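You operate a simulated robot arm through the tools that you are given. There is no shell and no other tool.

You run a simulated robot arm. Do the job below in one go: nothing can be reset, and whatever is moved stays where it is left.

Task
Clear the pump fault and get line C running at 12 L/min.
Fine: press stop to reset, open the return valve, press start, open valve C, then shut the return valve again; no second trip; leave the other valves, switch and levers alone.

It is judged by the outcome, as a careful person would: the job done as asked, and still so three seconds after it is handed in. It fails if anything else is knocked over, pushed out of place, dropped, spilled or broken.

Robot
A 7-joint arm with a three-finger gripper, fixed in place. Base frame: the origin is on the floor under the middle of its stand, x ahead of it, y to its left, z up. Readings come in cm, rad, newtons and seconds.
It reaches about 134.2 cm from its shoulder. Its first joint turns from -2.897 to 2.897 rad. Payload 2.69 kg.
The TCP is the grasp point between the finger pads, 3 cm short of the fingertips. In the tool frame z runs along the fingers and y along their closing line. The gripper opens to 12.8 cm; its body begins 11.7 cm behind the TCP.
Orientation is that of the tool frame in the base frame, as [roll, pitch, yaw] about the fixed x, y, z axes, in that order (R = Rz(yaw) Ry(pitch) Rx(roll)). With the fingers straight down and closing along the base's y, the tool's x points along the base's -x, its y along +y and its z along -z.

Tools
- The arm moves only by the tool jog_arm. Its argument "increments" is one flat list of numbers, 7 for each row, row after row: the turn, a rotation vector about the tool's x, y, z in units of 4 degrees (1.0 is 4 degrees), then the shift along the tool's x, y, z in units of 30 mm (1.0 is 30 mm), then the gripper command, from -1 (shut) to 1 (fully open), values between in proportion. In form: [rx, ry, rz, tx, ty, tz, claw, rx, ry, rz, tx, ty, tz, claw, ...]. A call has 1 to 20 rows; each row shifts and turns the commanded pose from where the row before left it, along the tool's axes as they then stand. A call with a number of a shift or a turn outside -1 to 1 is refused whole. Rows are played at 5 a second. More than 5 cm and 0.15 rad between two rows, or a gripper value outside its range, and nothing of the call is played. Where a pose cannot be reached the arm comes as near as it can. A force on the tool above 40 N (or 10 N above the force at the start of the call, whichever is more), or a blocked arm, ends the call early, and 0.2 s more pass. Each finger travels about 12.7 cm/s and halts on what it meets, pressing with about 21 N; the grip force reading is that of the motor and also rises with nothing between the fingers. The clock runs only during rows and for 0.2 s after the last one: add rows that do not move to give the fingers time. The reply holds the time, the measured pose of the TCP, the force on the tool along the base axes, the opening and the grip force, in the units named above and with some noise, with the torque about the TCP (base axes, N m) and any sound that the robot's microphone picked up.
- Cameras (640 x 400 px; columns grow to the right, rows downward): "scene" is fixed at [21.97, -65.21, 170.19]; the picture's right is [0.41, -0.91, 0.00], its down [-0.54, -0.24, -0.81] and it looks along [0.73, 0.33, -0.59] (base axes); focal length 256 px, centre (320, 200). "wrist" rides on the gripper at [5.8, 5.4, -13.1] in the tool frame; the picture's right is [-0.68, 0.74, 0.00], its down [-0.62, -0.57, -0.55] and it looks along [-0.40, -0.37, 0.84] (tool axes); focal length 234 px, centre (320, 200). There is no depth. A picture from a camera that has moved, and an enlarged one, comes with that camera's place and axes in the base frame and with its lens.
- grab_frame(camera): a new picture of that camera. The clock stands still meanwhile.
- slide_trunk(by): moves the trunk up (or, below 0, down) by that many cm; the arm rides with it, the base frame stays. It gives what a move gives, with no picture.
- zoom(camera, box): a new picture of the part [left, top, right, bottom] of that camera's present view, enlarged. The clock stands still meanwhile.
- job_done(): hands the job in; it is judged then, once.

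Nothing tells you positions but the pictures and the camera data. Unless the task says otherwise, let go and move clear before handing in.

The tools are called after "Request:" as a command line: name --argument value ..., lists and objects as JSON in quotes. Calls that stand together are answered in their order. jog_arm: Moves the arm, as the interface text tells. Its arguments: {"type":"object","properties":{"increments":{"type":"array"}},"required":["increments"]} The other tools are called the same way: slide_trunk (by) moves the trunk up or down; grab_frame (camera) takes a picture; zoom (camera, box) takes an enlarged picture of a part of a camera's view; job_done () hands the job in.

At the start:

```text
t: 0.0
ee_pos: [68.91, -11.09, 153.49]
tool_rot: [3.141, 0.0, 3.14]
wrist_force: [0.2, -0.5, 0.3]
ft_torque: [-0.04, 0.0, -0.01]
opening: 12.81
finger_force: 0.0
trunk travel left (down, up): [-25.0, 10.0]
```

scene: 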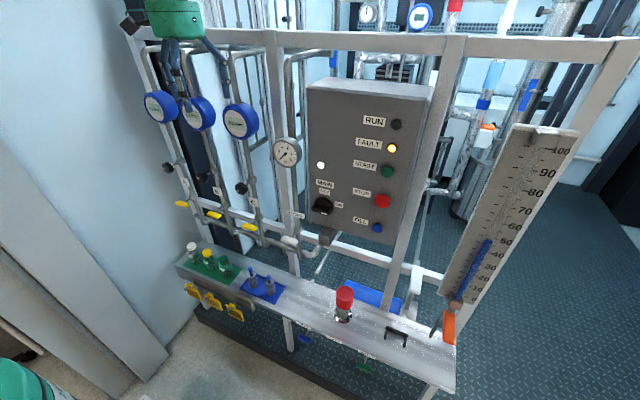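
wrist: 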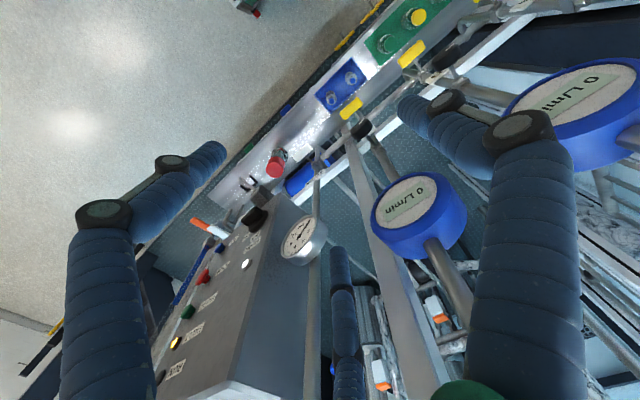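

I see a panel with a lit FAULT lamp, start/stop buttons, three flow meters with yellow valve handles, and a bench of colored levers. I'll zoom in on the details before moving.

Request:
zoom --camera "scene" --box '[300, 70, 450, 250]'

Request:
zoom --camera "scene" --box '[140, 70, 310, 270]'

Request:
zoom --camera "scene" --box '[160, 220, 320, 340]'

Request:
zoom --camera "scene" --box '[280, 220, 480, 400]'

Request:
zoom --camera "scene" --box '[420, 110, 600, 350]'

```text
2.22 times, centred on (375, 160) of scene
camera zoom: at [21.97, -65.21, 170.19], right [0.41, -0.91, 0.0], down [-0.54, -0.24, -0.81], along [0.73, 0.33, -0.59], focal length 570 px, centre (198, 289)
```

zoom: 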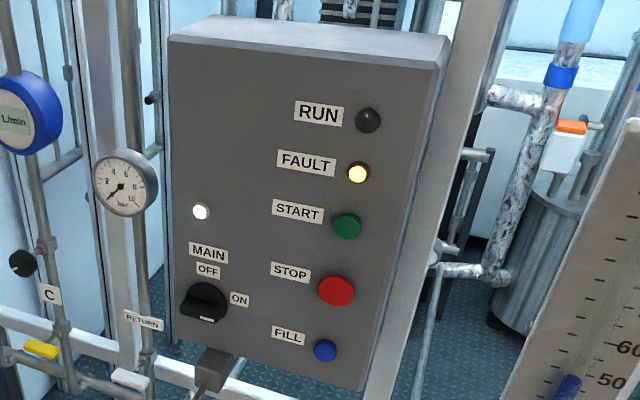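

```text
2.00 times, centred on (225, 170) of scene
camera zoom: at [21.97, -65.21, 170.19], right [0.41, -0.91, 0.0], down [-0.54, -0.24, -0.81], along [0.73, 0.33, -0.59], focal length 513 px, centre (510, 260)
```

zoom: 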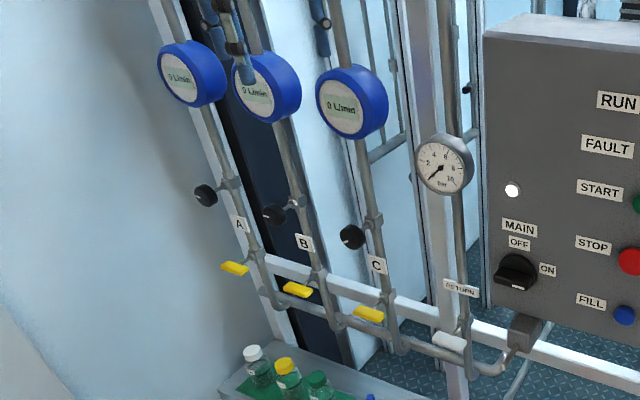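

```text
3.33 times, centred on (240, 280) of scene
camera zoom: at [21.97, -65.21, 170.19], right [0.41, -0.91, 0.0], down [-0.54, -0.24, -0.81], along [0.73, 0.33, -0.59], focal length 855 px, centre (587, -67)
```

zoom: 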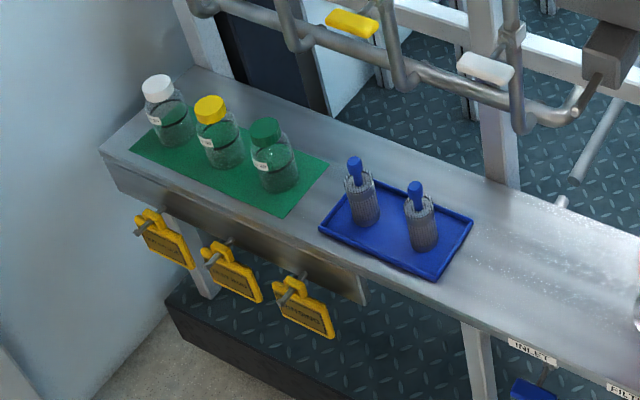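

```text
2.22 times, centred on (380, 310) of scene
camera zoom: at [21.97, -65.21, 170.19], right [0.41, -0.91, 0.0], down [-0.54, -0.24, -0.81], along [0.73, 0.33, -0.59], focal length 570 px, centre (187, -44)
```

zoom: 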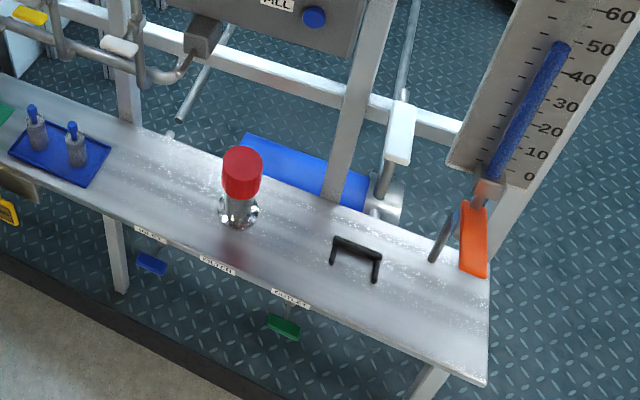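

```text
1.67 times, centred on (510, 230) of scene
camera zoom: at [21.97, -65.21, 170.19], right [0.41, -0.91, 0.0], down [-0.54, -0.24, -0.81], along [0.73, 0.33, -0.59], focal length 427 px, centre (3, 150)
```

zoom: 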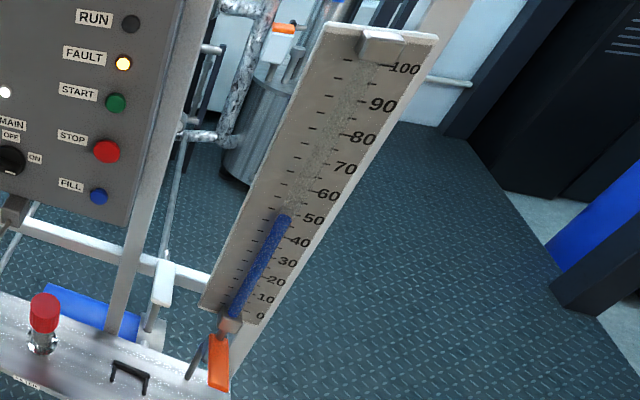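

The FAULT lamp is lit. By triangulation the STOP button is near (78, -58, 130), START near (78.5, -58, 138.5), and the C meter near (86, -8, 141). I'll back the arm away from the rig and then tilt the gripper to point at the panel.

Request:
jog_arm --increments '[0, 0, 0, 1, 0, 0, 1, 0, 0, 0, 1, 0, 0, 1, 0, 0, 0, 1, 0, 0, 1, 0, 0, 0, 1, 0, 0, 1, 0, 0, 0, 1, 0, 0, 1, 0, 0, 0, 1, 0, 0, 1, 0, 0, 0, 1, 0, 0, 1]'

```text
t: 1.6
ee_pos: [47.9, -11.04, 153.43]
tool_rot: [-3.142, 0.001, 3.141]
wrist_force: [0.2, 0.0, 0.4]
ft_torque: [-0.02, -0.03, -0.01]
opening: 12.79
finger_force: 0.1
trunk travel left (down, up): [-25.0, 10.0]
```

The arm backed off cleanly to x = 48 cm. Next I tilt the tool about its y axis so the fingers point toward the panel (+x).

Request:
jog_arm --increments '[0, -1, 0, 0, 0, 0, 1, 0, -1, 0, 0, 0, 0, 1, 0, -1, 0, 0, 0, 0, 1, 0, -1, 0, 0, 0, 0, 1, 0, -1, 0, 0, 0, 0, 1, 0, -1, 0, 0, 0, 0, 1, 0, -1, 0, 0, 0, 0, 1, 0, -1, 0, 0, 0, 0, 1, 0, -1, 0, 0, 0, 0, 1, 0, -1, 0, 0, 0, 0, 1, 0, -1, 0, 0, 0, 0, 1]'

Request:
grab_frame --camera "wrist"

Request:
grab_frame --camera "scene"

```text
t: 4.0
ee_pos: [47.69, -11.09, 153.55]
tool_rot: [3.141, 0.768, 3.141]
wrist_force: [0.2, 0.7, -1.3]
ft_torque: [-0.04, 0.0, 0.01]
opening: 12.81
finger_force: 0.0
trunk travel left (down, up): [-25.0, 10.0]
```

```text
taken
camera wrist: at [34.46, -5.78, 158.88], right [0.49, 0.74, 0.47], down [0.06, -0.57, 0.82], along [0.87, -0.37, -0.32], focal length 234 px, centre (320, 200)
```

wrist: 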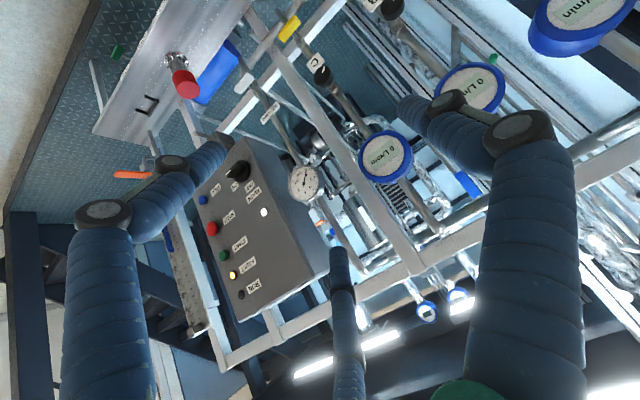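

```text
taken
```

scene: 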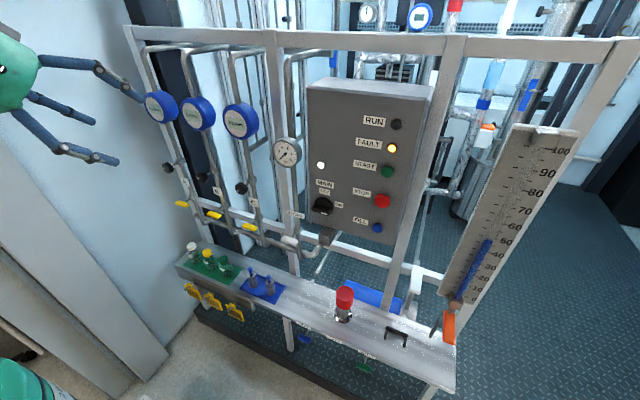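

The fingers form a tripod: one on +y and two on -y at ±x. I'll finish the tilt to horizontal, close the fingers, and check how they meet.

Request:
jog_arm --increments '[0, -1, 0, 0, 0, 0, -1, 0, -1, 0, 0, 0, 0, -1, 0, -1, 0, 0, 0, 0, -1, 0, -1, 0, 0, 0, 0, -1, 0, -1, 0, 0, 0, 0, -1, 0, -1, 0, 0, 0, 0, -1, 0, -1, 0, 0, 0, 0, -1, 0, -1, 0, 0, 0, 0, -1, 0, -1, 0, 0, 0, 0, -1, 0, -1, 0, 0, 0, 0, -1, 0, -1, 0, 0, 0, 0, -1, 0, -0.5, 0, 0, 0, 0, -1]'

Request:
grab_frame --camera "wrist"

Request:
grab_frame --camera "scene"

```text
t: 6.6
ee_pos: [47.9, -10.98, 153.55]
tool_rot: [-0.845, 1.569, -0.846]
wrist_force: [-0.7, 0.8, 1.1]
ft_torque: [-0.03, 0.03, -0.02]
opening: 0.23
finger_force: 20.5
trunk travel left (down, up): [-25.0, 10.0]
```

```text
taken
camera wrist: at [34.68, -5.77, 147.73], right [0.0, 0.74, 0.68], down [-0.55, -0.56, 0.62], along [0.84, -0.37, 0.41], focal length 234 px, centre (320, 200)
```

wrist: 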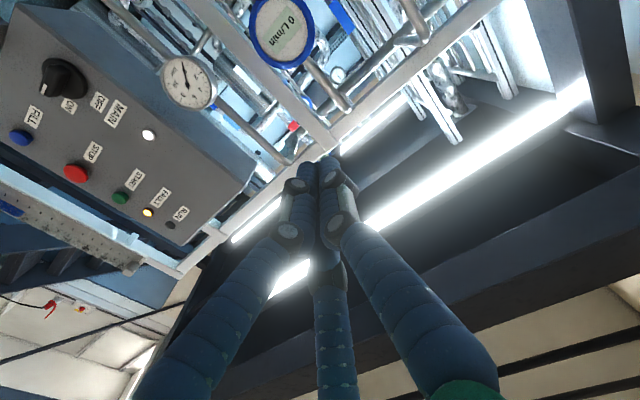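

```text
taken
```

scene: 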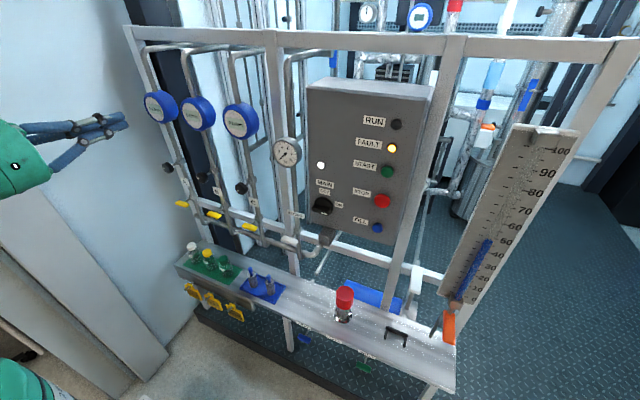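

Closed, the fingers converge to a slim point, which is good for pressing. Now I look closer at the valve levers from the scene camera.

Request:
zoom --camera "scene" --box '[225, 200, 325, 263]'

Request:
zoom --camera "scene" --box '[360, 110, 420, 148]'

Request:
zoom --camera "scene" --box '[220, 90, 310, 210]'

```text
6.35 times, centred on (275, 232) of scene
camera zoom: at [21.97, -65.21, 170.19], right [0.41, -0.91, 0.0], down [-0.54, -0.24, -0.81], along [0.73, 0.33, -0.59], focal length 1628 px, centre (606, -0)
```

zoom: 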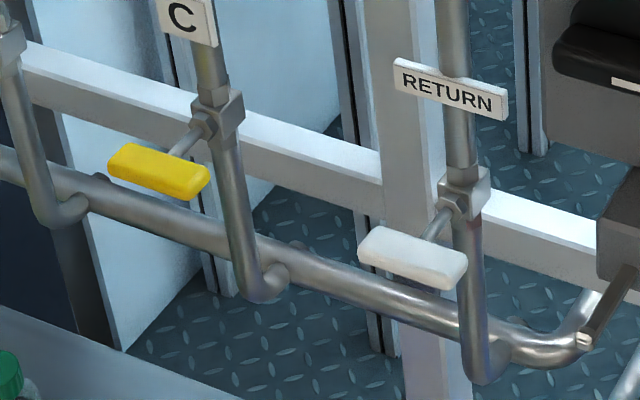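

```text
10.53 times, centred on (390, 129) of scene
camera zoom: at [21.97, -65.21, 170.19], right [0.41, -0.91, 0.0], down [-0.54, -0.24, -0.81], along [0.73, 0.33, -0.59], focal length 2699 px, centre (-417, 947)
```

zoom: 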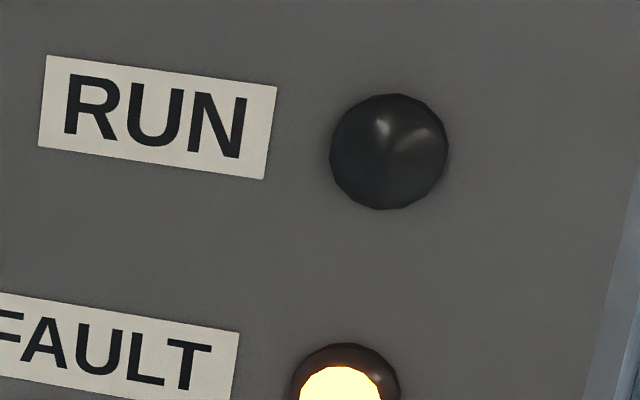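

```text
3.33 times, centred on (265, 150) of scene
camera zoom: at [21.97, -65.21, 170.19], right [0.41, -0.91, 0.0], down [-0.54, -0.24, -0.81], along [0.73, 0.33, -0.59], focal length 855 px, centre (503, 367)
```

zoom: 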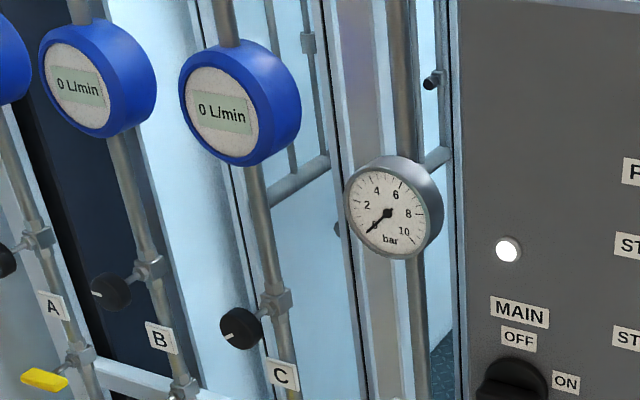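

The valves have T-handles on stems facing the robot, all horizontal (closed): C near (79.4, -8.5, 101) and RETURN near (78.5, -27.4, 101.5). I'm moving the closed fingertips in front of the STOP button, staying about 25 cm back.

Request:
jog_arm --increments '[0, 0, 0, 0.495, -0.98, 0, -1, 0, 0, 0, 0.495, -0.98, 0, -1, 0, 0, 0, 0.495, -0.98, 0, -1, 0, 0, 0, 0.495, -0.98, 0, -1, 0, 0, 0, 0.495, -0.98, 0, -1, 0, 0, 0, 0.495, -0.98, 0, -1, 0, 0, 0, 0.495, -0.98, 0, -1, 0, 0, 0, 0.495, -0.98, 0, -1, 0, 0, 0, 0.495, -0.98, 0, -1, 0, 0, 0, 0.495, -0.98, 0, -1, 0, 0, 0, 0.495, -0.98, 0, -1, 0, 0, 0, 0.495, -0.98, 0, -1, 0, 0, 0, 0.495, -0.98, 0, -1, 0, 0, 0, 0.495, -0.98, 0, -1, 0, 0, 0, 0.495, -0.98, 0, -1, 0, 0, 0, 0.495, -0.98, 0, -1]'

Request:
grab_frame --camera "wrist"

Request:
grab_frame --camera "scene"

```text
t: 8.0
ee_pos: [51.57, -20.52, 145.45]
tool_rot: [-1.052, 1.552, -0.889]
wrist_force: [-0.2, 0.8, 0.9]
ft_torque: [-0.04, 0.02, -0.12]
opening: 0.24
finger_force: 21.1
trunk travel left (down, up): [-25.0, 10.0]
stopped in row 7: the arm was blocked; the commanded pose is now the measured one
```

```text
taken
camera wrist: at [37.75, -17.58, 139.49], right [-0.13, 0.74, 0.66], down [-0.46, -0.64, 0.62], along [0.88, -0.22, 0.42], focal length 234 px, centre (320, 200)
```

wrist: 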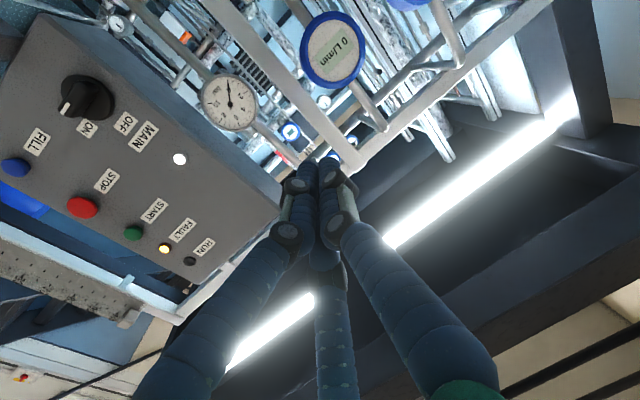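

```text
taken
```

scene: 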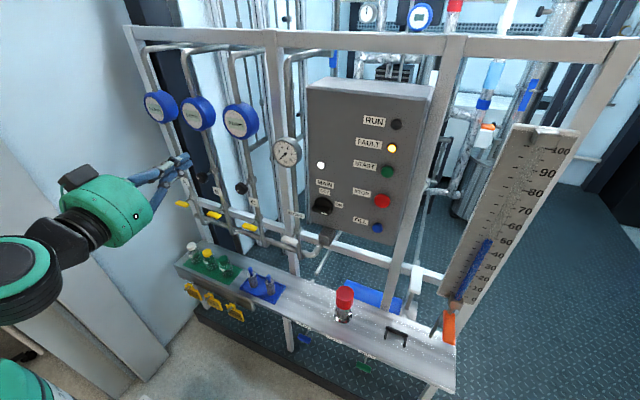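

The move was blocked partway; it looks like an arm limit, since the tool force is near zero and the fingers are clear of everything. I'll turn the tool to point more along the arm's own radial direction (yawed to the right) and see if that frees it.

Request:
jog_arm --increments '[1, 0, 0, 0, 0, 0, -1, 1, 0, 0, 0, 0, 0, -1, 1, 0, 0, 0, 0, 0, -1, 1, 0, 0, 0, 0, 0, -1, 1, 0, 0, 0, 0, 0, -1, 1, 0, 0, 0, 0, 0, -1, 1, 0, 0, 0, 0, 0, -1, 1, 0, 0, 0, 0, 0, -1]'

Request:
grab_frame --camera "scene"

```text
t: 9.8
ee_pos: [50.67, -22.54, 145.25]
tool_rot: [-0.624, 1.556, -1.01]
wrist_force: [-0.3, -0.6, 1.2]
ft_torque: [0.05, -0.04, 0.0]
opening: 0.23
finger_force: 21.6
out of reach, approached as far as the arm can: row 8
trunk travel left (down, up): [-25.0, 10.0]
```

```text
taken
```

scene: 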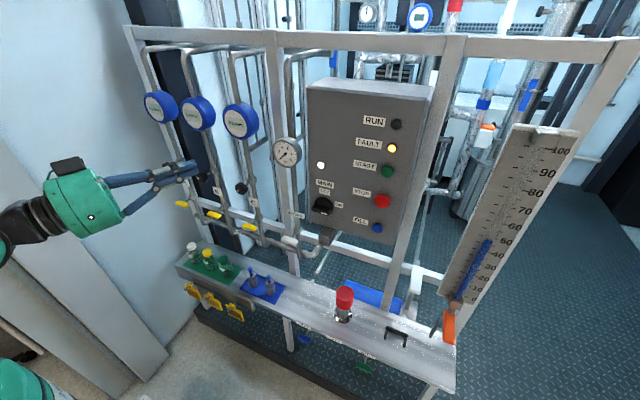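

The arm reports it is out of reach because the wrist is folded too close to its base. I'll move forward along the tool axis, still well clear of the panel, to unfold it.

Request:
jog_arm --increments '[0, 0, 0, 0, 0, 1, -1, 0, 0, 0, 0, 0, 1, -1, 0, 0, 0, 0, 0, 1, -1, 0, 0, 0, 0, 0, 0.5, -1]'

```text
t: 10.8
ee_pos: [59.9, -27.66, 145.55]
tool_rot: [-0.593, 1.556, -0.98]
wrist_force: [-0.7, 0.5, 0.1]
ft_torque: [-0.05, 0.02, 0.0]
opening: 0.25
finger_force: 21.3
out of reach, approached as far as the arm can: row 2, 3, 4
trunk travel left (down, up): [-25.0, 10.0]
```

Position tracked roughly, but the arm is still near a limit. The STOP button sits lower than the hand, so I'll lower the trunk, which keeps the same arm shape.

Request:
slide_trunk --by -15

Request:
grab_frame --camera "scene"

Request:
grab_frame --camera "wrist"

```text
t: 12.6
ee_pos: [59.63, -27.63, 130.62]
tool_rot: [-0.559, 1.556, -0.946]
wrist_force: [-0.3, -0.4, 0.2]
ft_torque: [0.01, 0.02, -0.01]
opening: 0.22
finger_force: 21.2
trunk travel left (down, up): [-10.0, 25.0]
```

```text
taken
```

scene: 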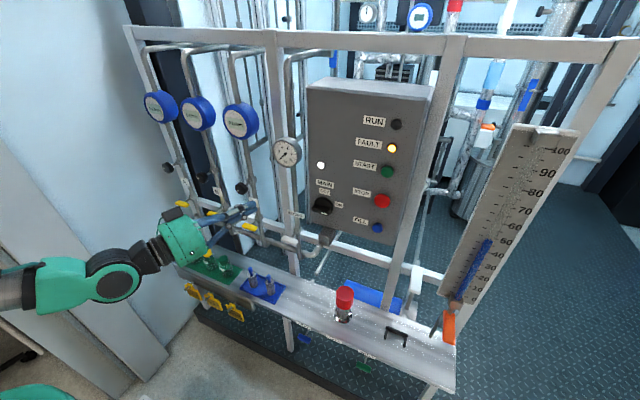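

```text
taken
camera wrist: at [49.56, -17.91, 124.57], right [0.27, 0.69, 0.67], down [-0.73, -0.31, 0.61], along [0.63, -0.65, 0.42], focal length 234 px, centre (320, 200)
```

wrist: 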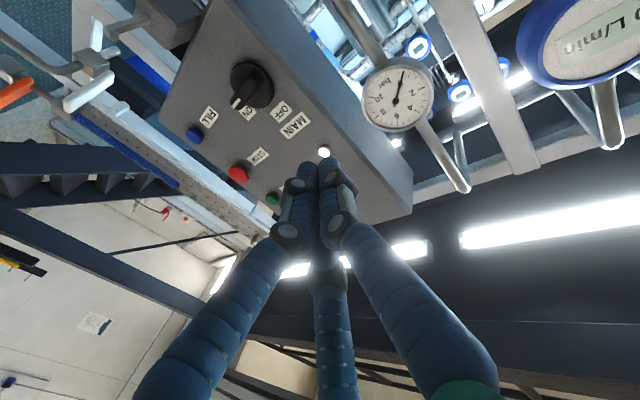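

With the trunk lower the hand is at z ≈ 130.6 cm, level with STOP. I'm moving diagonally right and forward toward a pre-press point, in small steps.

Request:
jog_arm --increments '[0, 0, 0, 0, -0.7, 0.5, -1, 0, 0, 0, 0, -0.7, 0.5, -1, 0, 0, 0, 0, -0.7, 0.5, -1, 0, 0, 0, 0, -0.7, 0.5, -1]'

```text
t: 13.6
ee_pos: [62.19, -37.61, 130.82]
tool_rot: [-0.568, 1.555, -0.953]
wrist_force: [-0.1, 0.5, 0.1]
ft_torque: [-0.03, 0.03, -0.02]
opening: 0.24
finger_force: 21.1
trunk travel left (down, up): [-10.0, 25.0]
```

No complaints this time. Continuing toward the STOP pre-press point.

Request:
jog_arm --increments '[0, 0, 0, 0.04, -0.62, 0.5, -1, 0, 0, 0, 0.04, -0.62, 0.5, -1, 0, 0, 0, 0.04, -0.62, 0.5, -1, 0, 0, 0, 0.04, -0.62, 0.5, -1, 0, 0, 0, 0.04, -0.62, 0.5, -1, 0, 0, 0, 0.04, -0.62, 0.5, -1, 0, 0, 0, 0.04, -0.62, 0.4, -1]'

Request:
grab_frame --camera "wrist"

Request:
grab_frame --camera "scene"

```text
t: 15.2
ee_pos: [66.65, -53.64, 130.13]
tool_rot: [-0.575, 1.556, -0.963]
wrist_force: [0.1, -0.3, 0.8]
ft_torque: [0.0, -0.01, -0.04]
opening: 0.25
finger_force: 21.2
trunk travel left (down, up): [-10.0, 25.0]
```

```text
taken
camera wrist: at [56.37, -44.01, 124.14], right [0.27, 0.69, 0.67], down [-0.73, -0.31, 0.61], along [0.63, -0.65, 0.42], focal length 234 px, centre (320, 200)
```

wrist: 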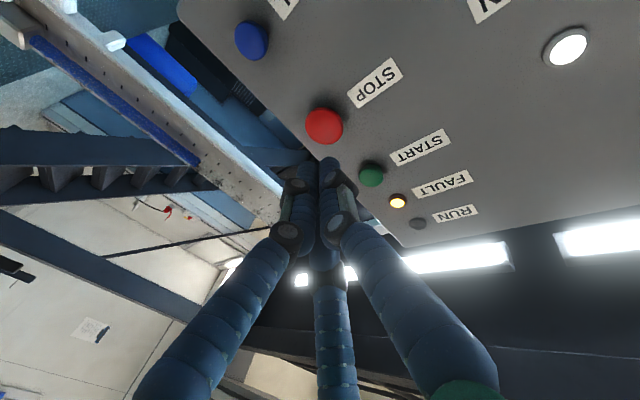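

```text
taken
```

scene: 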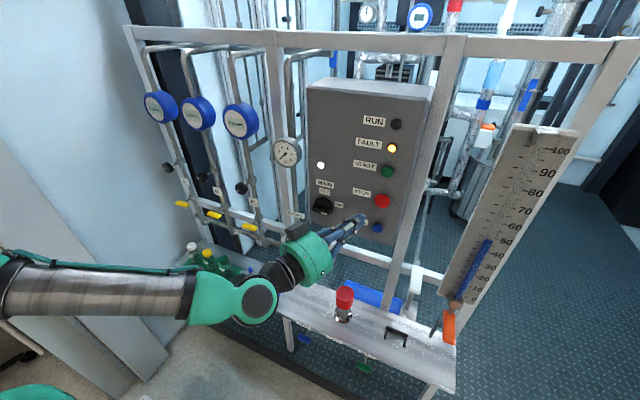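

The tool axis is lined up with the red STOP button, about 7–8 cm ahead. I'll square the tool up a bit more to the panel before pressing.

Request:
jog_arm --increments '[-1, 0, 0, 0.02, -0.25, 0, -1, -1, 0, 0, 0.02, -0.25, 0, -1, -1, 0, 0, 0.02, -0.25, 0, -1, 0, 0, 0, 0, 0, 0, -1]'

Request:
grab_frame --camera "wrist"

```text
t: 16.2
ee_pos: [65.76, -56.11, 129.66]
tool_rot: [-0.698, 1.558, -0.876]
wrist_force: [-0.1, -0.5, -0.9]
ft_torque: [0.0, -0.06, 0.14]
opening: 0.26
finger_force: 21.0
trunk travel left (down, up): [-10.0, 25.0]
```

```text
taken
camera wrist: at [53.81, -48.59, 123.69], right [0.13, 0.73, 0.67], down [-0.65, -0.45, 0.61], along [0.75, -0.51, 0.41], focal length 234 px, centre (320, 200)
```

wrist: 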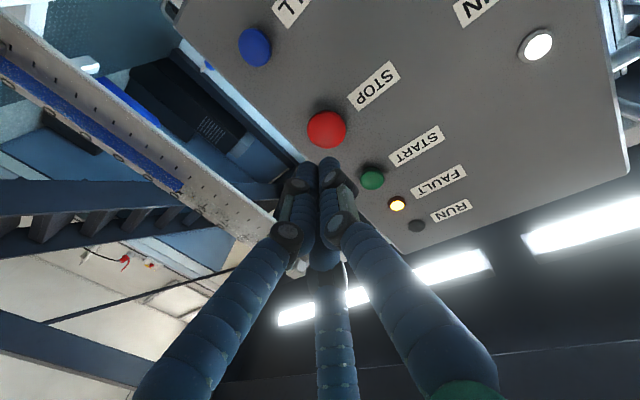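

The fingertips are aligned with STOP. I'm advancing slowly toward it.

Request:
jog_arm --increments '[0, 0, 0, 0, 0.02, 0.35, -1, 0, 0, 0, 0, 0.02, 0.35, -1, 0, 0, 0, 0, 0.02, 0.35, -1, 0, 0, 0, 0, 0.02, 0.35, -1, 0, 0, 0, 0, 0.02, 0.1, -1]'

Request:
grab_frame --camera "wrist"

Request:
zoom --camera "scene" --box '[330, 150, 430, 250]'

```text
t: 17.4
ee_pos: [70.43, -56.34, 129.97]
tool_rot: [-0.774, 1.555, -0.95]
wrist_force: [-0.5, -0.3, 0.4]
ft_torque: [0.01, -0.03, -0.02]
opening: 0.22
finger_force: 20.6
trunk travel left (down, up): [-10.0, 25.0]
```

```text
taken
camera wrist: at [58.44, -48.89, 123.98], right [0.12, 0.73, 0.67], down [-0.65, -0.45, 0.62], along [0.75, -0.51, 0.42], focal length 234 px, centre (320, 200)
```

wrist: 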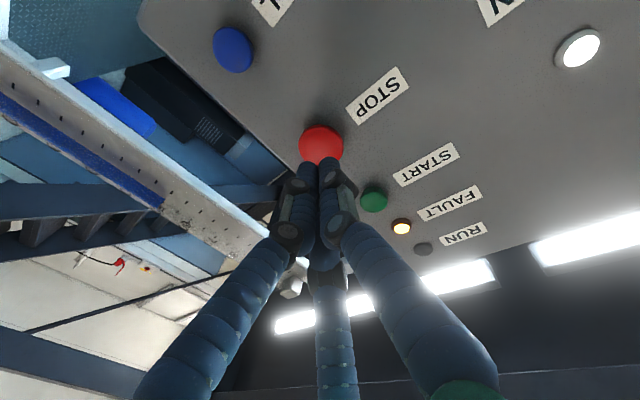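

```text
4.00 times, centred on (380, 200) of scene
camera zoom: at [21.97, -65.21, 170.19], right [0.41, -0.91, 0.0], down [-0.54, -0.24, -0.81], along [0.73, 0.33, -0.59], focal length 1026 px, centre (80, 200)
```

zoom: 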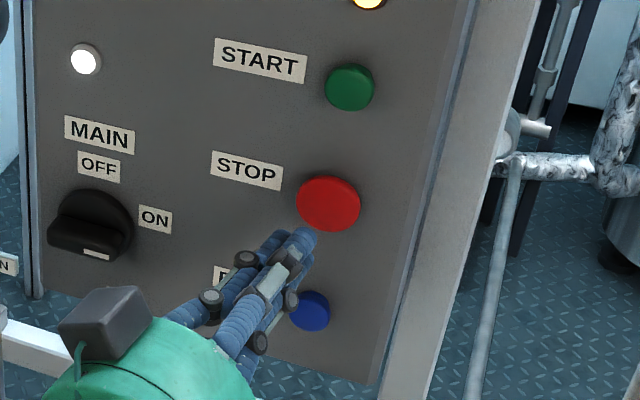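

The tip is about 3–4 cm from STOP and pointing at its centre. I'll advance in small steps, watching the force.

Request:
jog_arm --increments '[0, 0, 0, 0, 0, 0.2, -1, 0, 0, 0, 0, 0, 0.2, -1, 0, 0, 0, 0, 0, 0.2, -1, 0, 0, 0, 0, 0, 0.2, -1, 0, 0, 0, 0, 0, 0.1, -1]'

Request:
zoom --camera "scene" --box '[330, 150, 430, 250]'

```text
t: 18.6
ee_pos: [73.08, -56.78, 130.09]
tool_rot: [-0.771, 1.556, -0.95]
wrist_force: [0.2, 0.0, -0.4]
ft_torque: [0.01, -0.02, 0.0]
opening: 0.24
finger_force: 21.0
trunk travel left (down, up): [-10.0, 25.0]
```

```text
4.00 times, centred on (380, 200) of scene
camera zoom: at [21.97, -65.21, 170.19], right [0.41, -0.91, 0.0], down [-0.54, -0.24, -0.81], along [0.73, 0.33, -0.59], focal length 1026 px, centre (80, 200)
```

zoom: 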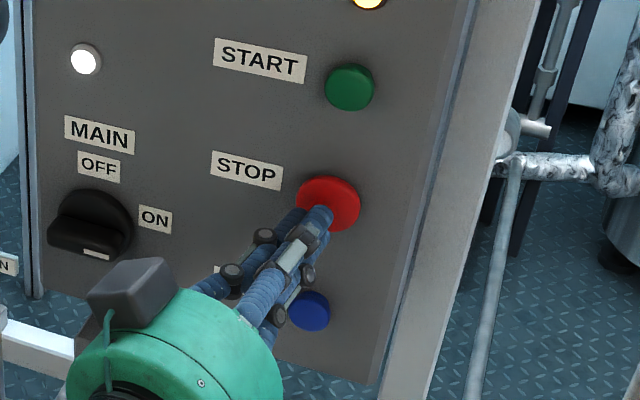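

Nearly touching STOP now. Continuing in 3 mm steps until it clicks.

Request:
jog_arm --increments '[0, 0, 0, 0, 0, 0.1, -1, 0, 0, 0, 0, 0, 0.1, -1, 0, 0, 0, 0, 0, 0.1, -1, 0, 0, 0, 0, 0, 0.1, -1]'

Request:
zoom --camera "scene" --box '[330, 110, 430, 250]'

```text
t: 19.6
ee_pos: [74.22, -56.94, 130.04]
tool_rot: [-0.784, 1.555, -0.962]
wrist_force: [-0.6, 0.4, 0.5]
ft_torque: [-0.03, 0.02, 0.03]
opening: 0.2
finger_force: 20.8
trunk travel left (down, up): [-10.0, 25.0]
```

```text
2.86 times, centred on (380, 180) of scene
camera zoom: at [21.97, -65.21, 170.19], right [0.41, -0.91, 0.0], down [-0.54, -0.24, -0.81], along [0.73, 0.33, -0.59], focal length 732 px, centre (149, 257)
```

zoom: 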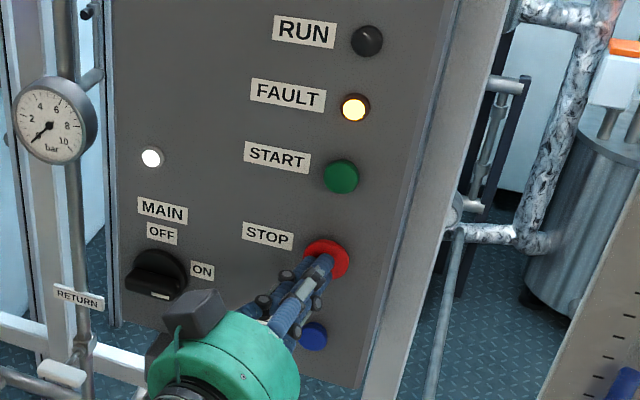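

Request:
jog_arm --increments '[0, 0, 0, 0, 0, 0.1, -1, 0, 0, 0, 0, 0, 0.1, -1, 0, 0, 0, 0, 0, 0.1, -1]'

Request:
zoom --camera "scene" --box '[330, 110, 430, 250]'

```text
t: 20.4
ee_pos: [75.02, -57.15, 129.96]
tool_rot: [-0.773, 1.556, -0.951]
wrist_force: [-4.0, 1.7, -1.6]
ft_torque: [-0.02, 0.05, 0.08]
opening: 0.22
finger_force: 20.7
trunk travel left (down, up): [-10.0, 25.0]
heard: click
```

```text
2.86 times, centred on (380, 180) of scene
camera zoom: at [21.97, -65.21, 170.19], right [0.41, -0.91, 0.0], down [-0.54, -0.24, -0.81], along [0.73, 0.33, -0.59], focal length 732 px, centre (149, 257)
```

zoom: 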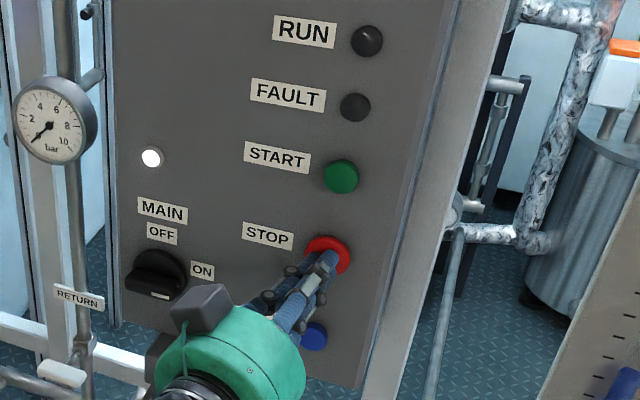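

STOP clicked and the FAULT lamp is now off. I'll back away from the panel and then head for the RETURN valve.

Request:
jog_arm --increments '[0, 0, 0, 0, 0, -0.4, -1, 0, 0, 0, 0, 0, -0.8, -1, 0, 0, 0, 0, 0, -0.8, -1, 0, 0, 0, 0, 0, -0.8, -1, 0, 0, 0, 0, 0, -0.8, -1]'

Request:
grab_frame --camera "scene"

```text
t: 21.6
ee_pos: [65.38, -54.62, 128.33]
tool_rot: [2.23, 1.566, 2.068]
wrist_force: [-0.8, -0.3, 0.6]
ft_torque: [0.0, 0.01, 0.04]
opening: 0.25
finger_force: 21.1
trunk travel left (down, up): [-10.0, 25.0]
```

```text
taken
```

scene: 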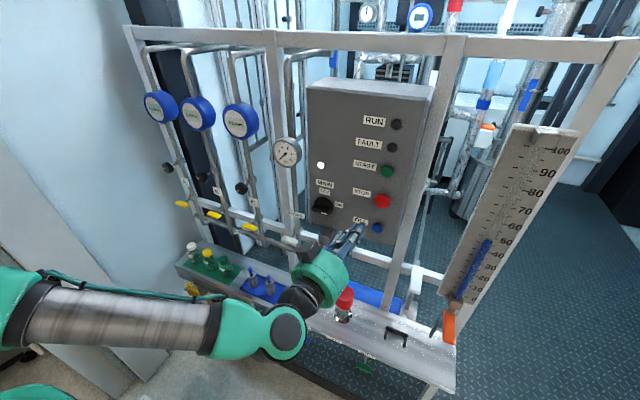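

FAULT is cleared, and RUN is off as expected. I'm lowering the trunk further to bring the hand nearer valve height.

Request:
slide_trunk --by -10

Request:
jog_arm --increments '[0, 0, 0, 0.1, 0.8, -0.1, -1, 0, 0, 0, 0.1, 0.8, -0.1, -1, -0.5, 0, 0, 0.1, 0.8, -0.1, -1, -0.5, 0, 0, 0.1, 0.8, -0.1, -1, -0.5, 0, 0, 0.1, 0.8, -0.1, -1, -0.5, 0, 0, 0.1, 0.8, -0.1, -1]'

```text
t: 22.9
ee_pos: [65.25, -54.58, 119.13]
tool_rot: [-0.728, 1.565, -0.893]
wrist_force: [2.3, 1.1, 0.0]
ft_torque: [0.01, 0.04, -0.16]
opening: 0.21
finger_force: 20.8
trunk travel left (down, up): [0.0, 35.0]
```

```text
t: 24.3
ee_pos: [64.62, -40.91, 118.17]
tool_rot: [-0.871, 1.552, -0.909]
wrist_force: [0.1, 0.3, 2.1]
ft_torque: [0.03, 0.13, -0.08]
opening: 0.24
finger_force: 21.8
trunk travel left (down, up): [0.0, 35.0]
```

The hand is now level and nearly square to the rack. I'll roll the tool +90° about its own axis so the finger arrangement fits the horizontal T-handle and the camera sits above.

Request:
jog_arm --increments '[-0.3, 0, 0, 0, 0, 0, -1, 0, 0, 1, 0, 0, 0, -1, 0, 0, 1, 0, 0, 0, -1, 0, 0, 1, 0, 0, 0, -1, 0, 0, 1, 0, 0, 0, -1, 0, 0, 1, 0, 0, 0, -1, 0, 0, 1, 0, 0, 0, -1, 0, 0, 1, 0, 0, 0, -1, 0, 0, 1, 0, 0, 0, -1, 0, 0, 1, 0, 0, 0, -1, 0, 0, 1, 0, 0, 0, -1]'

Request:
grab_frame --camera "wrist"

```text
t: 26.7
ee_pos: [64.71, -40.81, 118.09]
tool_rot: [1.556, 0.883, 1.542]
wrist_force: [-0.5, 0.1, -0.4]
ft_torque: [0.02, 0.01, 0.03]
opening: 0.23
finger_force: 20.2
trunk travel left (down, up): [0.0, 35.0]
```

```text
taken
camera wrist: at [51.69, -32.85, 116.79], right [-0.01, 0.14, 0.99], down [-0.56, -0.82, 0.11], along [0.83, -0.56, 0.08], focal length 234 px, centre (320, 200)
```

wrist: 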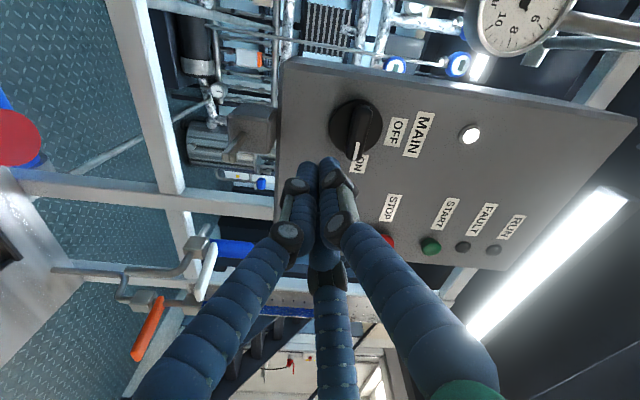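

Rolling works without complaint. Continuing to the full 90°.

Request:
jog_arm --increments '[0, 0, 1, 0, 0, 0, -1, 0, 0, 1, 0, 0, 0, -1, 0, 0, 1, 0, 0, 0, -1, 0, 0, 1, 0, 0, 0, -1, 0, 0, 1, 0, 0, 0, -1, 0, 0, 1, 0, 0, 0, -1, 0, 0, 1, 0, 0, 0, -1, 0, 0, 1, 0, 0, 0, -1, 0, 0, 1, 0, 0, 0, -1, 0, 0, 1, 0, 0, 0, -1, 0, 0, 1, 0, 0, 0, -1, 0, 0, 1, 0, 0, 0, -1, 0, 0, 0.5, 0, 0, 0, -1]'

Request:
grab_frame --camera "wrist"

```text
t: 29.5
ee_pos: [64.69, -40.85, 117.94]
tool_rot: [1.561, 0.011, 1.553]
wrist_force: [0.1, 0.4, -0.1]
ft_torque: [0.01, -0.02, 0.01]
opening: 0.23
finger_force: 20.7
trunk travel left (down, up): [0.0, 35.0]
```

```text
taken
camera wrist: at [51.61, -34.8, 123.2], right [-0.02, -0.67, 0.74], down [-0.55, -0.61, -0.56], along [0.83, -0.42, -0.36], focal length 234 px, centre (320, 200)
```

wrist: 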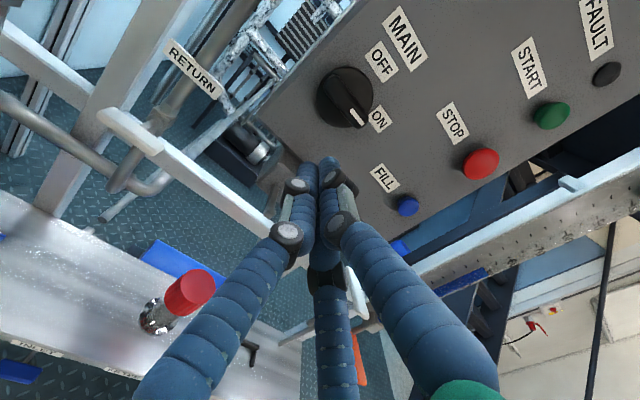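

The tool is now rolled so tool x = +Y and tool y = +Z, with the camera above. I'm moving in front of the RETURN handle while staying about 12 cm back.

Request:
jog_arm --increments '[0, 0, 0, 0.56, -0.65, 0, -1, 0, 0, 0, 0.56, -0.65, 0, -1, 0, 0, 0, 0.56, -0.65, 0, -1, 0, 0, 0, 0.56, -0.65, 0, -1, 0, 0, 0, 0.56, -0.65, 0, -1, 0, 0, 0, 0.56, -0.65, 0, -1, 0, 0, 0, 0.56, -0.65, 0, -1, 0, 0, 0, 0.56, -0.65, 0, -1]'

Request:
grab_frame --camera "wrist"

Request:
grab_frame --camera "scene"

```text
t: 31.3
ee_pos: [65.12, -27.73, 102.24]
tool_rot: [1.561, 0.012, 1.554]
wrist_force: [-0.5, 1.0, 0.3]
ft_torque: [0.01, 0.0, 0.03]
opening: 0.22
finger_force: 21.1
trunk travel left (down, up): [0.0, 35.0]
```

```text
taken
camera wrist: at [51.96, -21.72, 107.54], right [-0.02, -0.67, 0.74], down [-0.55, -0.61, -0.56], along [0.83, -0.42, -0.36], focal length 234 px, centre (320, 200)
```

wrist: 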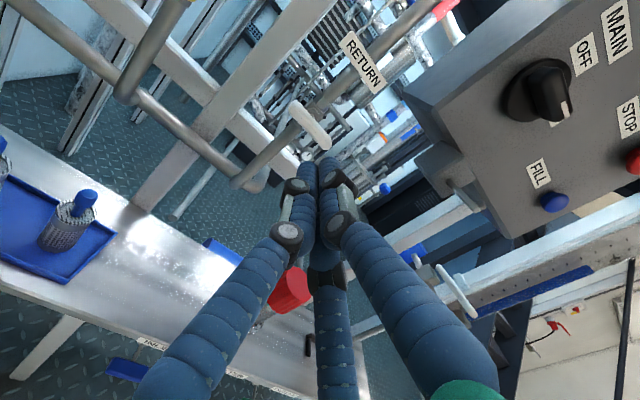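

```text
taken
```

scene: 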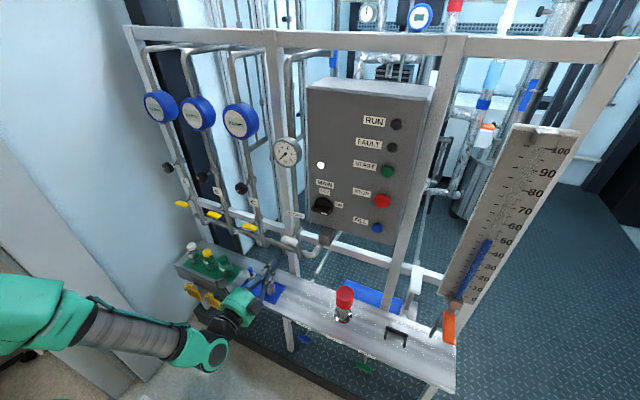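

RETURN's white T-handle triangulates to about (79, -26.9, 101.8). I'll shift to centre on it and open the fingers partly to straddle the bar.

Request:
jog_arm --increments '[0, 0, 0, 0.17, -0.09, 0, 0.1, 0, 0, 0, 0.17, -0.09, 0, 0.1, 0, 0, 0, 0, 0, 0, 0.1, 0, 0, 0, 0, 0, 0, 0.1]'

Request:
grab_frame --camera "wrist"

Request:
zoom --camera "scene" --box '[200, 200, 340, 340]'

```text
t: 32.3
ee_pos: [65.14, -26.62, 101.63]
tool_rot: [1.561, 0.012, 1.554]
wrist_force: [-0.2, 0.1, 0.2]
ft_torque: [0.03, 0.01, -0.03]
opening: 7.02
finger_force: 0.0
trunk travel left (down, up): [0.0, 35.0]
```

```text
taken
camera wrist: at [51.96, -20.65, 106.89], right [-0.02, -0.67, 0.74], down [-0.55, -0.61, -0.56], along [0.83, -0.42, -0.36], focal length 234 px, centre (320, 200)
```

wrist: 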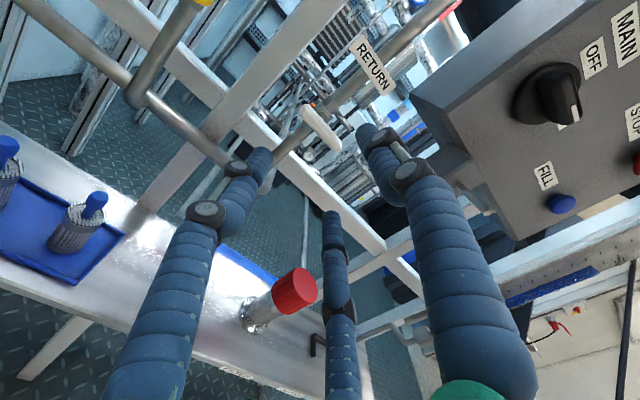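

```text
2.86 times, centred on (270, 270) of scene
camera zoom: at [21.97, -65.21, 170.19], right [0.41, -0.91, 0.0], down [-0.54, -0.24, -0.81], along [0.73, 0.33, -0.59], focal length 732 px, centre (463, 0)
```

zoom: 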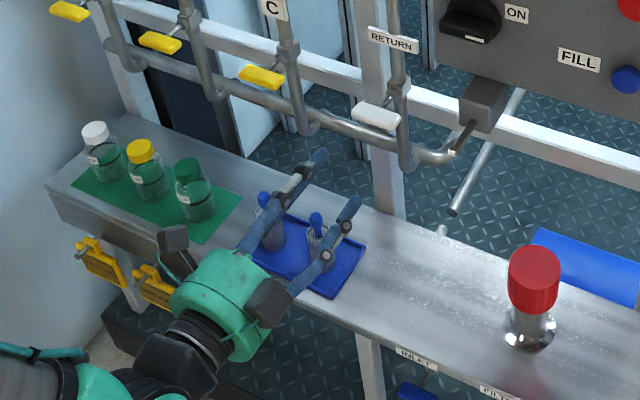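

The fingers straddle the bar line: one above, two below. I'm advancing 9 cm, then checking the alignment.

Request:
jog_arm --increments '[0, 0, 0, 0, 0, 0.5, 0.1, 0, 0, 0, 0, 0, 0.5, 0.1, 0, 0, 0, 0, 0, 0.5, 0.1, 0, 0, 0, 0, 0, 0.5, 0.1, 0, 0, 0, 0, 0, 0.5, 0.1, 0, 0, 0, 0, 0, 0.5, 0.1]'

Request:
grab_frame --camera "wrist"

Request:
zoom --camera "scene" --box '[220, 200, 340, 280]'

```text
t: 33.7
ee_pos: [74.0, -26.64, 101.67]
tool_rot: [1.561, 0.013, 1.554]
wrist_force: [-1.3, 0.6, 0.6]
ft_torque: [-0.01, 0.01, 0.0]
opening: 7.04
finger_force: 0.0
trunk travel left (down, up): [0.0, 35.0]
```

```text
taken
camera wrist: at [60.94, -20.66, 106.91], right [-0.02, -0.67, 0.74], down [-0.55, -0.61, -0.56], along [0.83, -0.42, -0.36], focal length 234 px, centre (320, 200)
```

wrist: 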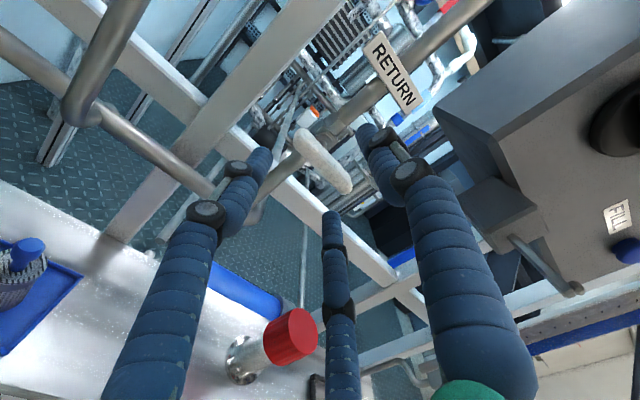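

```text
5.00 times, centred on (280, 240) of scene
camera zoom: at [21.97, -65.21, 170.19], right [0.41, -0.91, 0.0], down [-0.54, -0.24, -0.81], along [0.73, 0.33, -0.59], focal length 1282 px, centre (520, 0)
```

zoom: 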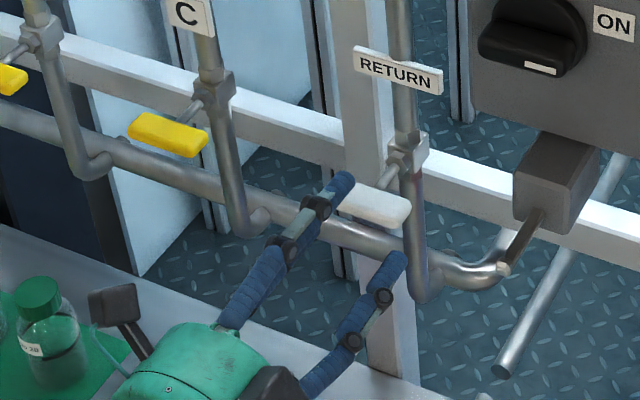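

The bar sits on the tool axis, with about 0.3 cm of offset to correct. I'm advancing the last ~3.3 cm.

Request:
jog_arm --increments '[0, 0, 0, -0.03, 0.02, 0.37, 0.1, 0, 0, 0, -0.03, 0.02, 0.37, 0.1, 0, 0, 0, -0.03, 0.02, 0.37, 0.1, 0, 0, 0, 0, 0, 0, 0.1]'

Request:
grab_frame --camera "wrist"

Request:
zoom --camera "scene" --box '[220, 200, 340, 280]'

```text
t: 34.7
ee_pos: [77.37, -26.87, 101.99]
tool_rot: [1.561, 0.012, 1.553]
wrist_force: [0.5, 0.4, 0.4]
ft_torque: [-0.02, 0.01, 0.02]
opening: 7.07
finger_force: 0.1
trunk travel left (down, up): [0.0, 35.0]
```

```text
taken
camera wrist: at [64.3, -20.89, 107.18], right [-0.02, -0.67, 0.74], down [-0.55, -0.61, -0.56], along [0.83, -0.42, -0.36], focal length 234 px, centre (320, 200)
```

wrist: 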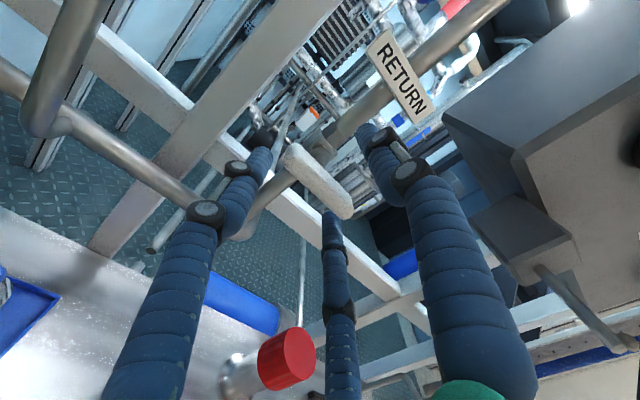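

```text
5.00 times, centred on (280, 240) of scene
camera zoom: at [21.97, -65.21, 170.19], right [0.41, -0.91, 0.0], down [-0.54, -0.24, -0.81], along [0.73, 0.33, -0.59], focal length 1282 px, centre (520, 0)
```

zoom: 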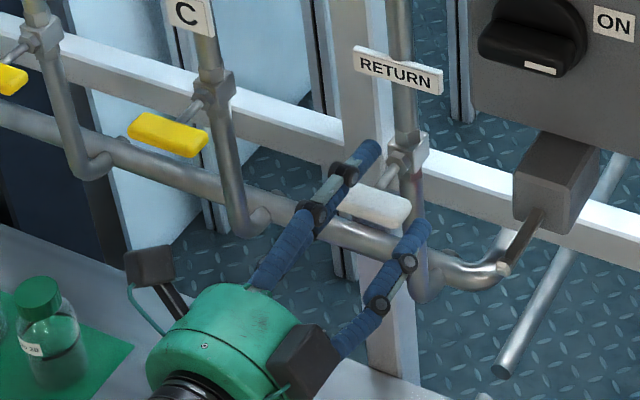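

The bar is centred between the fingers, about 1.3 cm past the TCP. Now I close on it.

Request:
jog_arm --increments '[0, 0, 0, 0, 0, 0, -0.4, 0, 0, 0, 0, 0, 0, -0.6, 0, 0, 0, 0, 0, 0, -0.8, 0, 0, 0, 0, 0, 0, -1, 0, 0, 0, 0, 0, 0, -1]'

Request:
grab_frame --camera "wrist"

Request:
zoom --camera "scene" --box '[220, 200, 340, 280]'

```text
t: 35.9
ee_pos: [77.38, -26.97, 101.44]
tool_rot: [1.568, 0.011, 1.553]
wrist_force: [-8.5, 2.2, -31.3]
ft_torque: [0.02, 0.78, -0.03]
opening: 2.16
finger_force: 45.2
trunk travel left (down, up): [0.0, 35.0]
```

```text
taken
camera wrist: at [64.28, -20.87, 106.82], right [-0.01, -0.67, 0.74], down [-0.56, -0.61, -0.56], along [0.83, -0.42, -0.36], focal length 234 px, centre (320, 200)
```

wrist: 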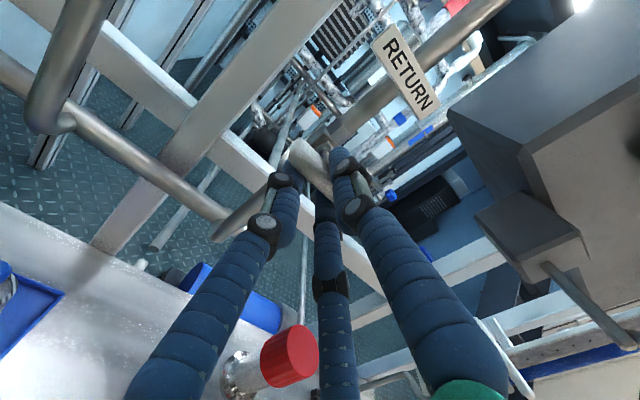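

```text
5.00 times, centred on (280, 240) of scene
camera zoom: at [21.97, -65.21, 170.19], right [0.41, -0.91, 0.0], down [-0.54, -0.24, -0.81], along [0.73, 0.33, -0.59], focal length 1282 px, centre (520, 0)
```

zoom: 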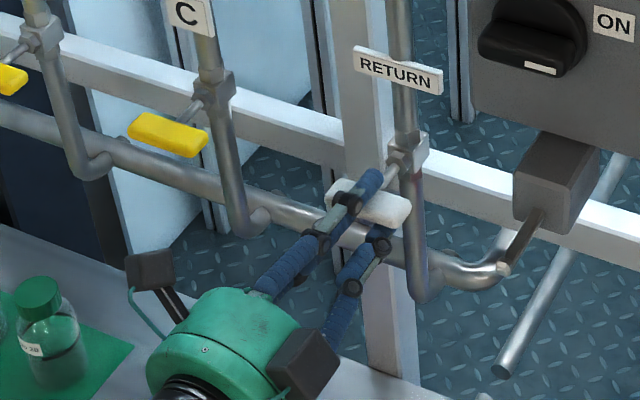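

The fingers grip the bar with an opening of 2.2 cm, but there is a -31 N vertical load, so the tool sits slightly high. I'll ease it down to balance the grip.

Request:
jog_arm --increments '[0, 0, 0, 0, -0.1, 0, -1, 0, 0, 0, 0, -0.07, 0, -1]'

```text
t: 36.5
ee_pos: [77.42, -26.86, 101.54]
tool_rot: [1.563, 0.014, 1.556]
wrist_force: [-23.2, 14.4, -15.8]
ft_torque: [-0.08, 0.5, 0.24]
opening: 2.17
finger_force: 45.0
trunk travel left (down, up): [0.0, 35.0]
```

The load is lower now. I'm trying a small counter-clockwise turn (rz negative) and watching force and torque.

Request:
jog_arm --increments '[0, 0, -0.5, 0, 0, 0, -1, 0, 0, -0.5, 0, 0, 0, -1, 0, 0, -0.5, 0, 0, 0, -1, 0, 0, -0.5, 0, 0, 0, -1]'

Request:
zoom --camera "scene" --box '[220, 200, 340, 280]'

```text
t: 37.5
ee_pos: [77.4, -27.09, 101.45]
tool_rot: [1.562, 0.155, 1.553]
wrist_force: [-22.5, 16.9, -14.6]
ft_torque: [-0.1, 0.53, 1.12]
opening: 2.17
finger_force: 45.0
trunk travel left (down, up): [0.0, 35.0]
```

```text
5.00 times, centred on (280, 240) of scene
camera zoom: at [21.97, -65.21, 170.19], right [0.41, -0.91, 0.0], down [-0.54, -0.24, -0.81], along [0.73, 0.33, -0.59], focal length 1282 px, centre (520, 0)
```

zoom: 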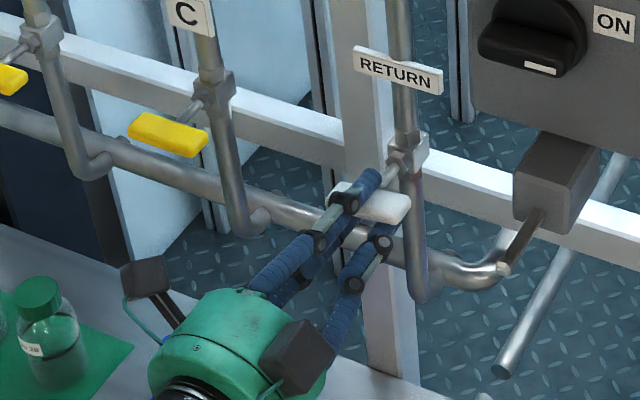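

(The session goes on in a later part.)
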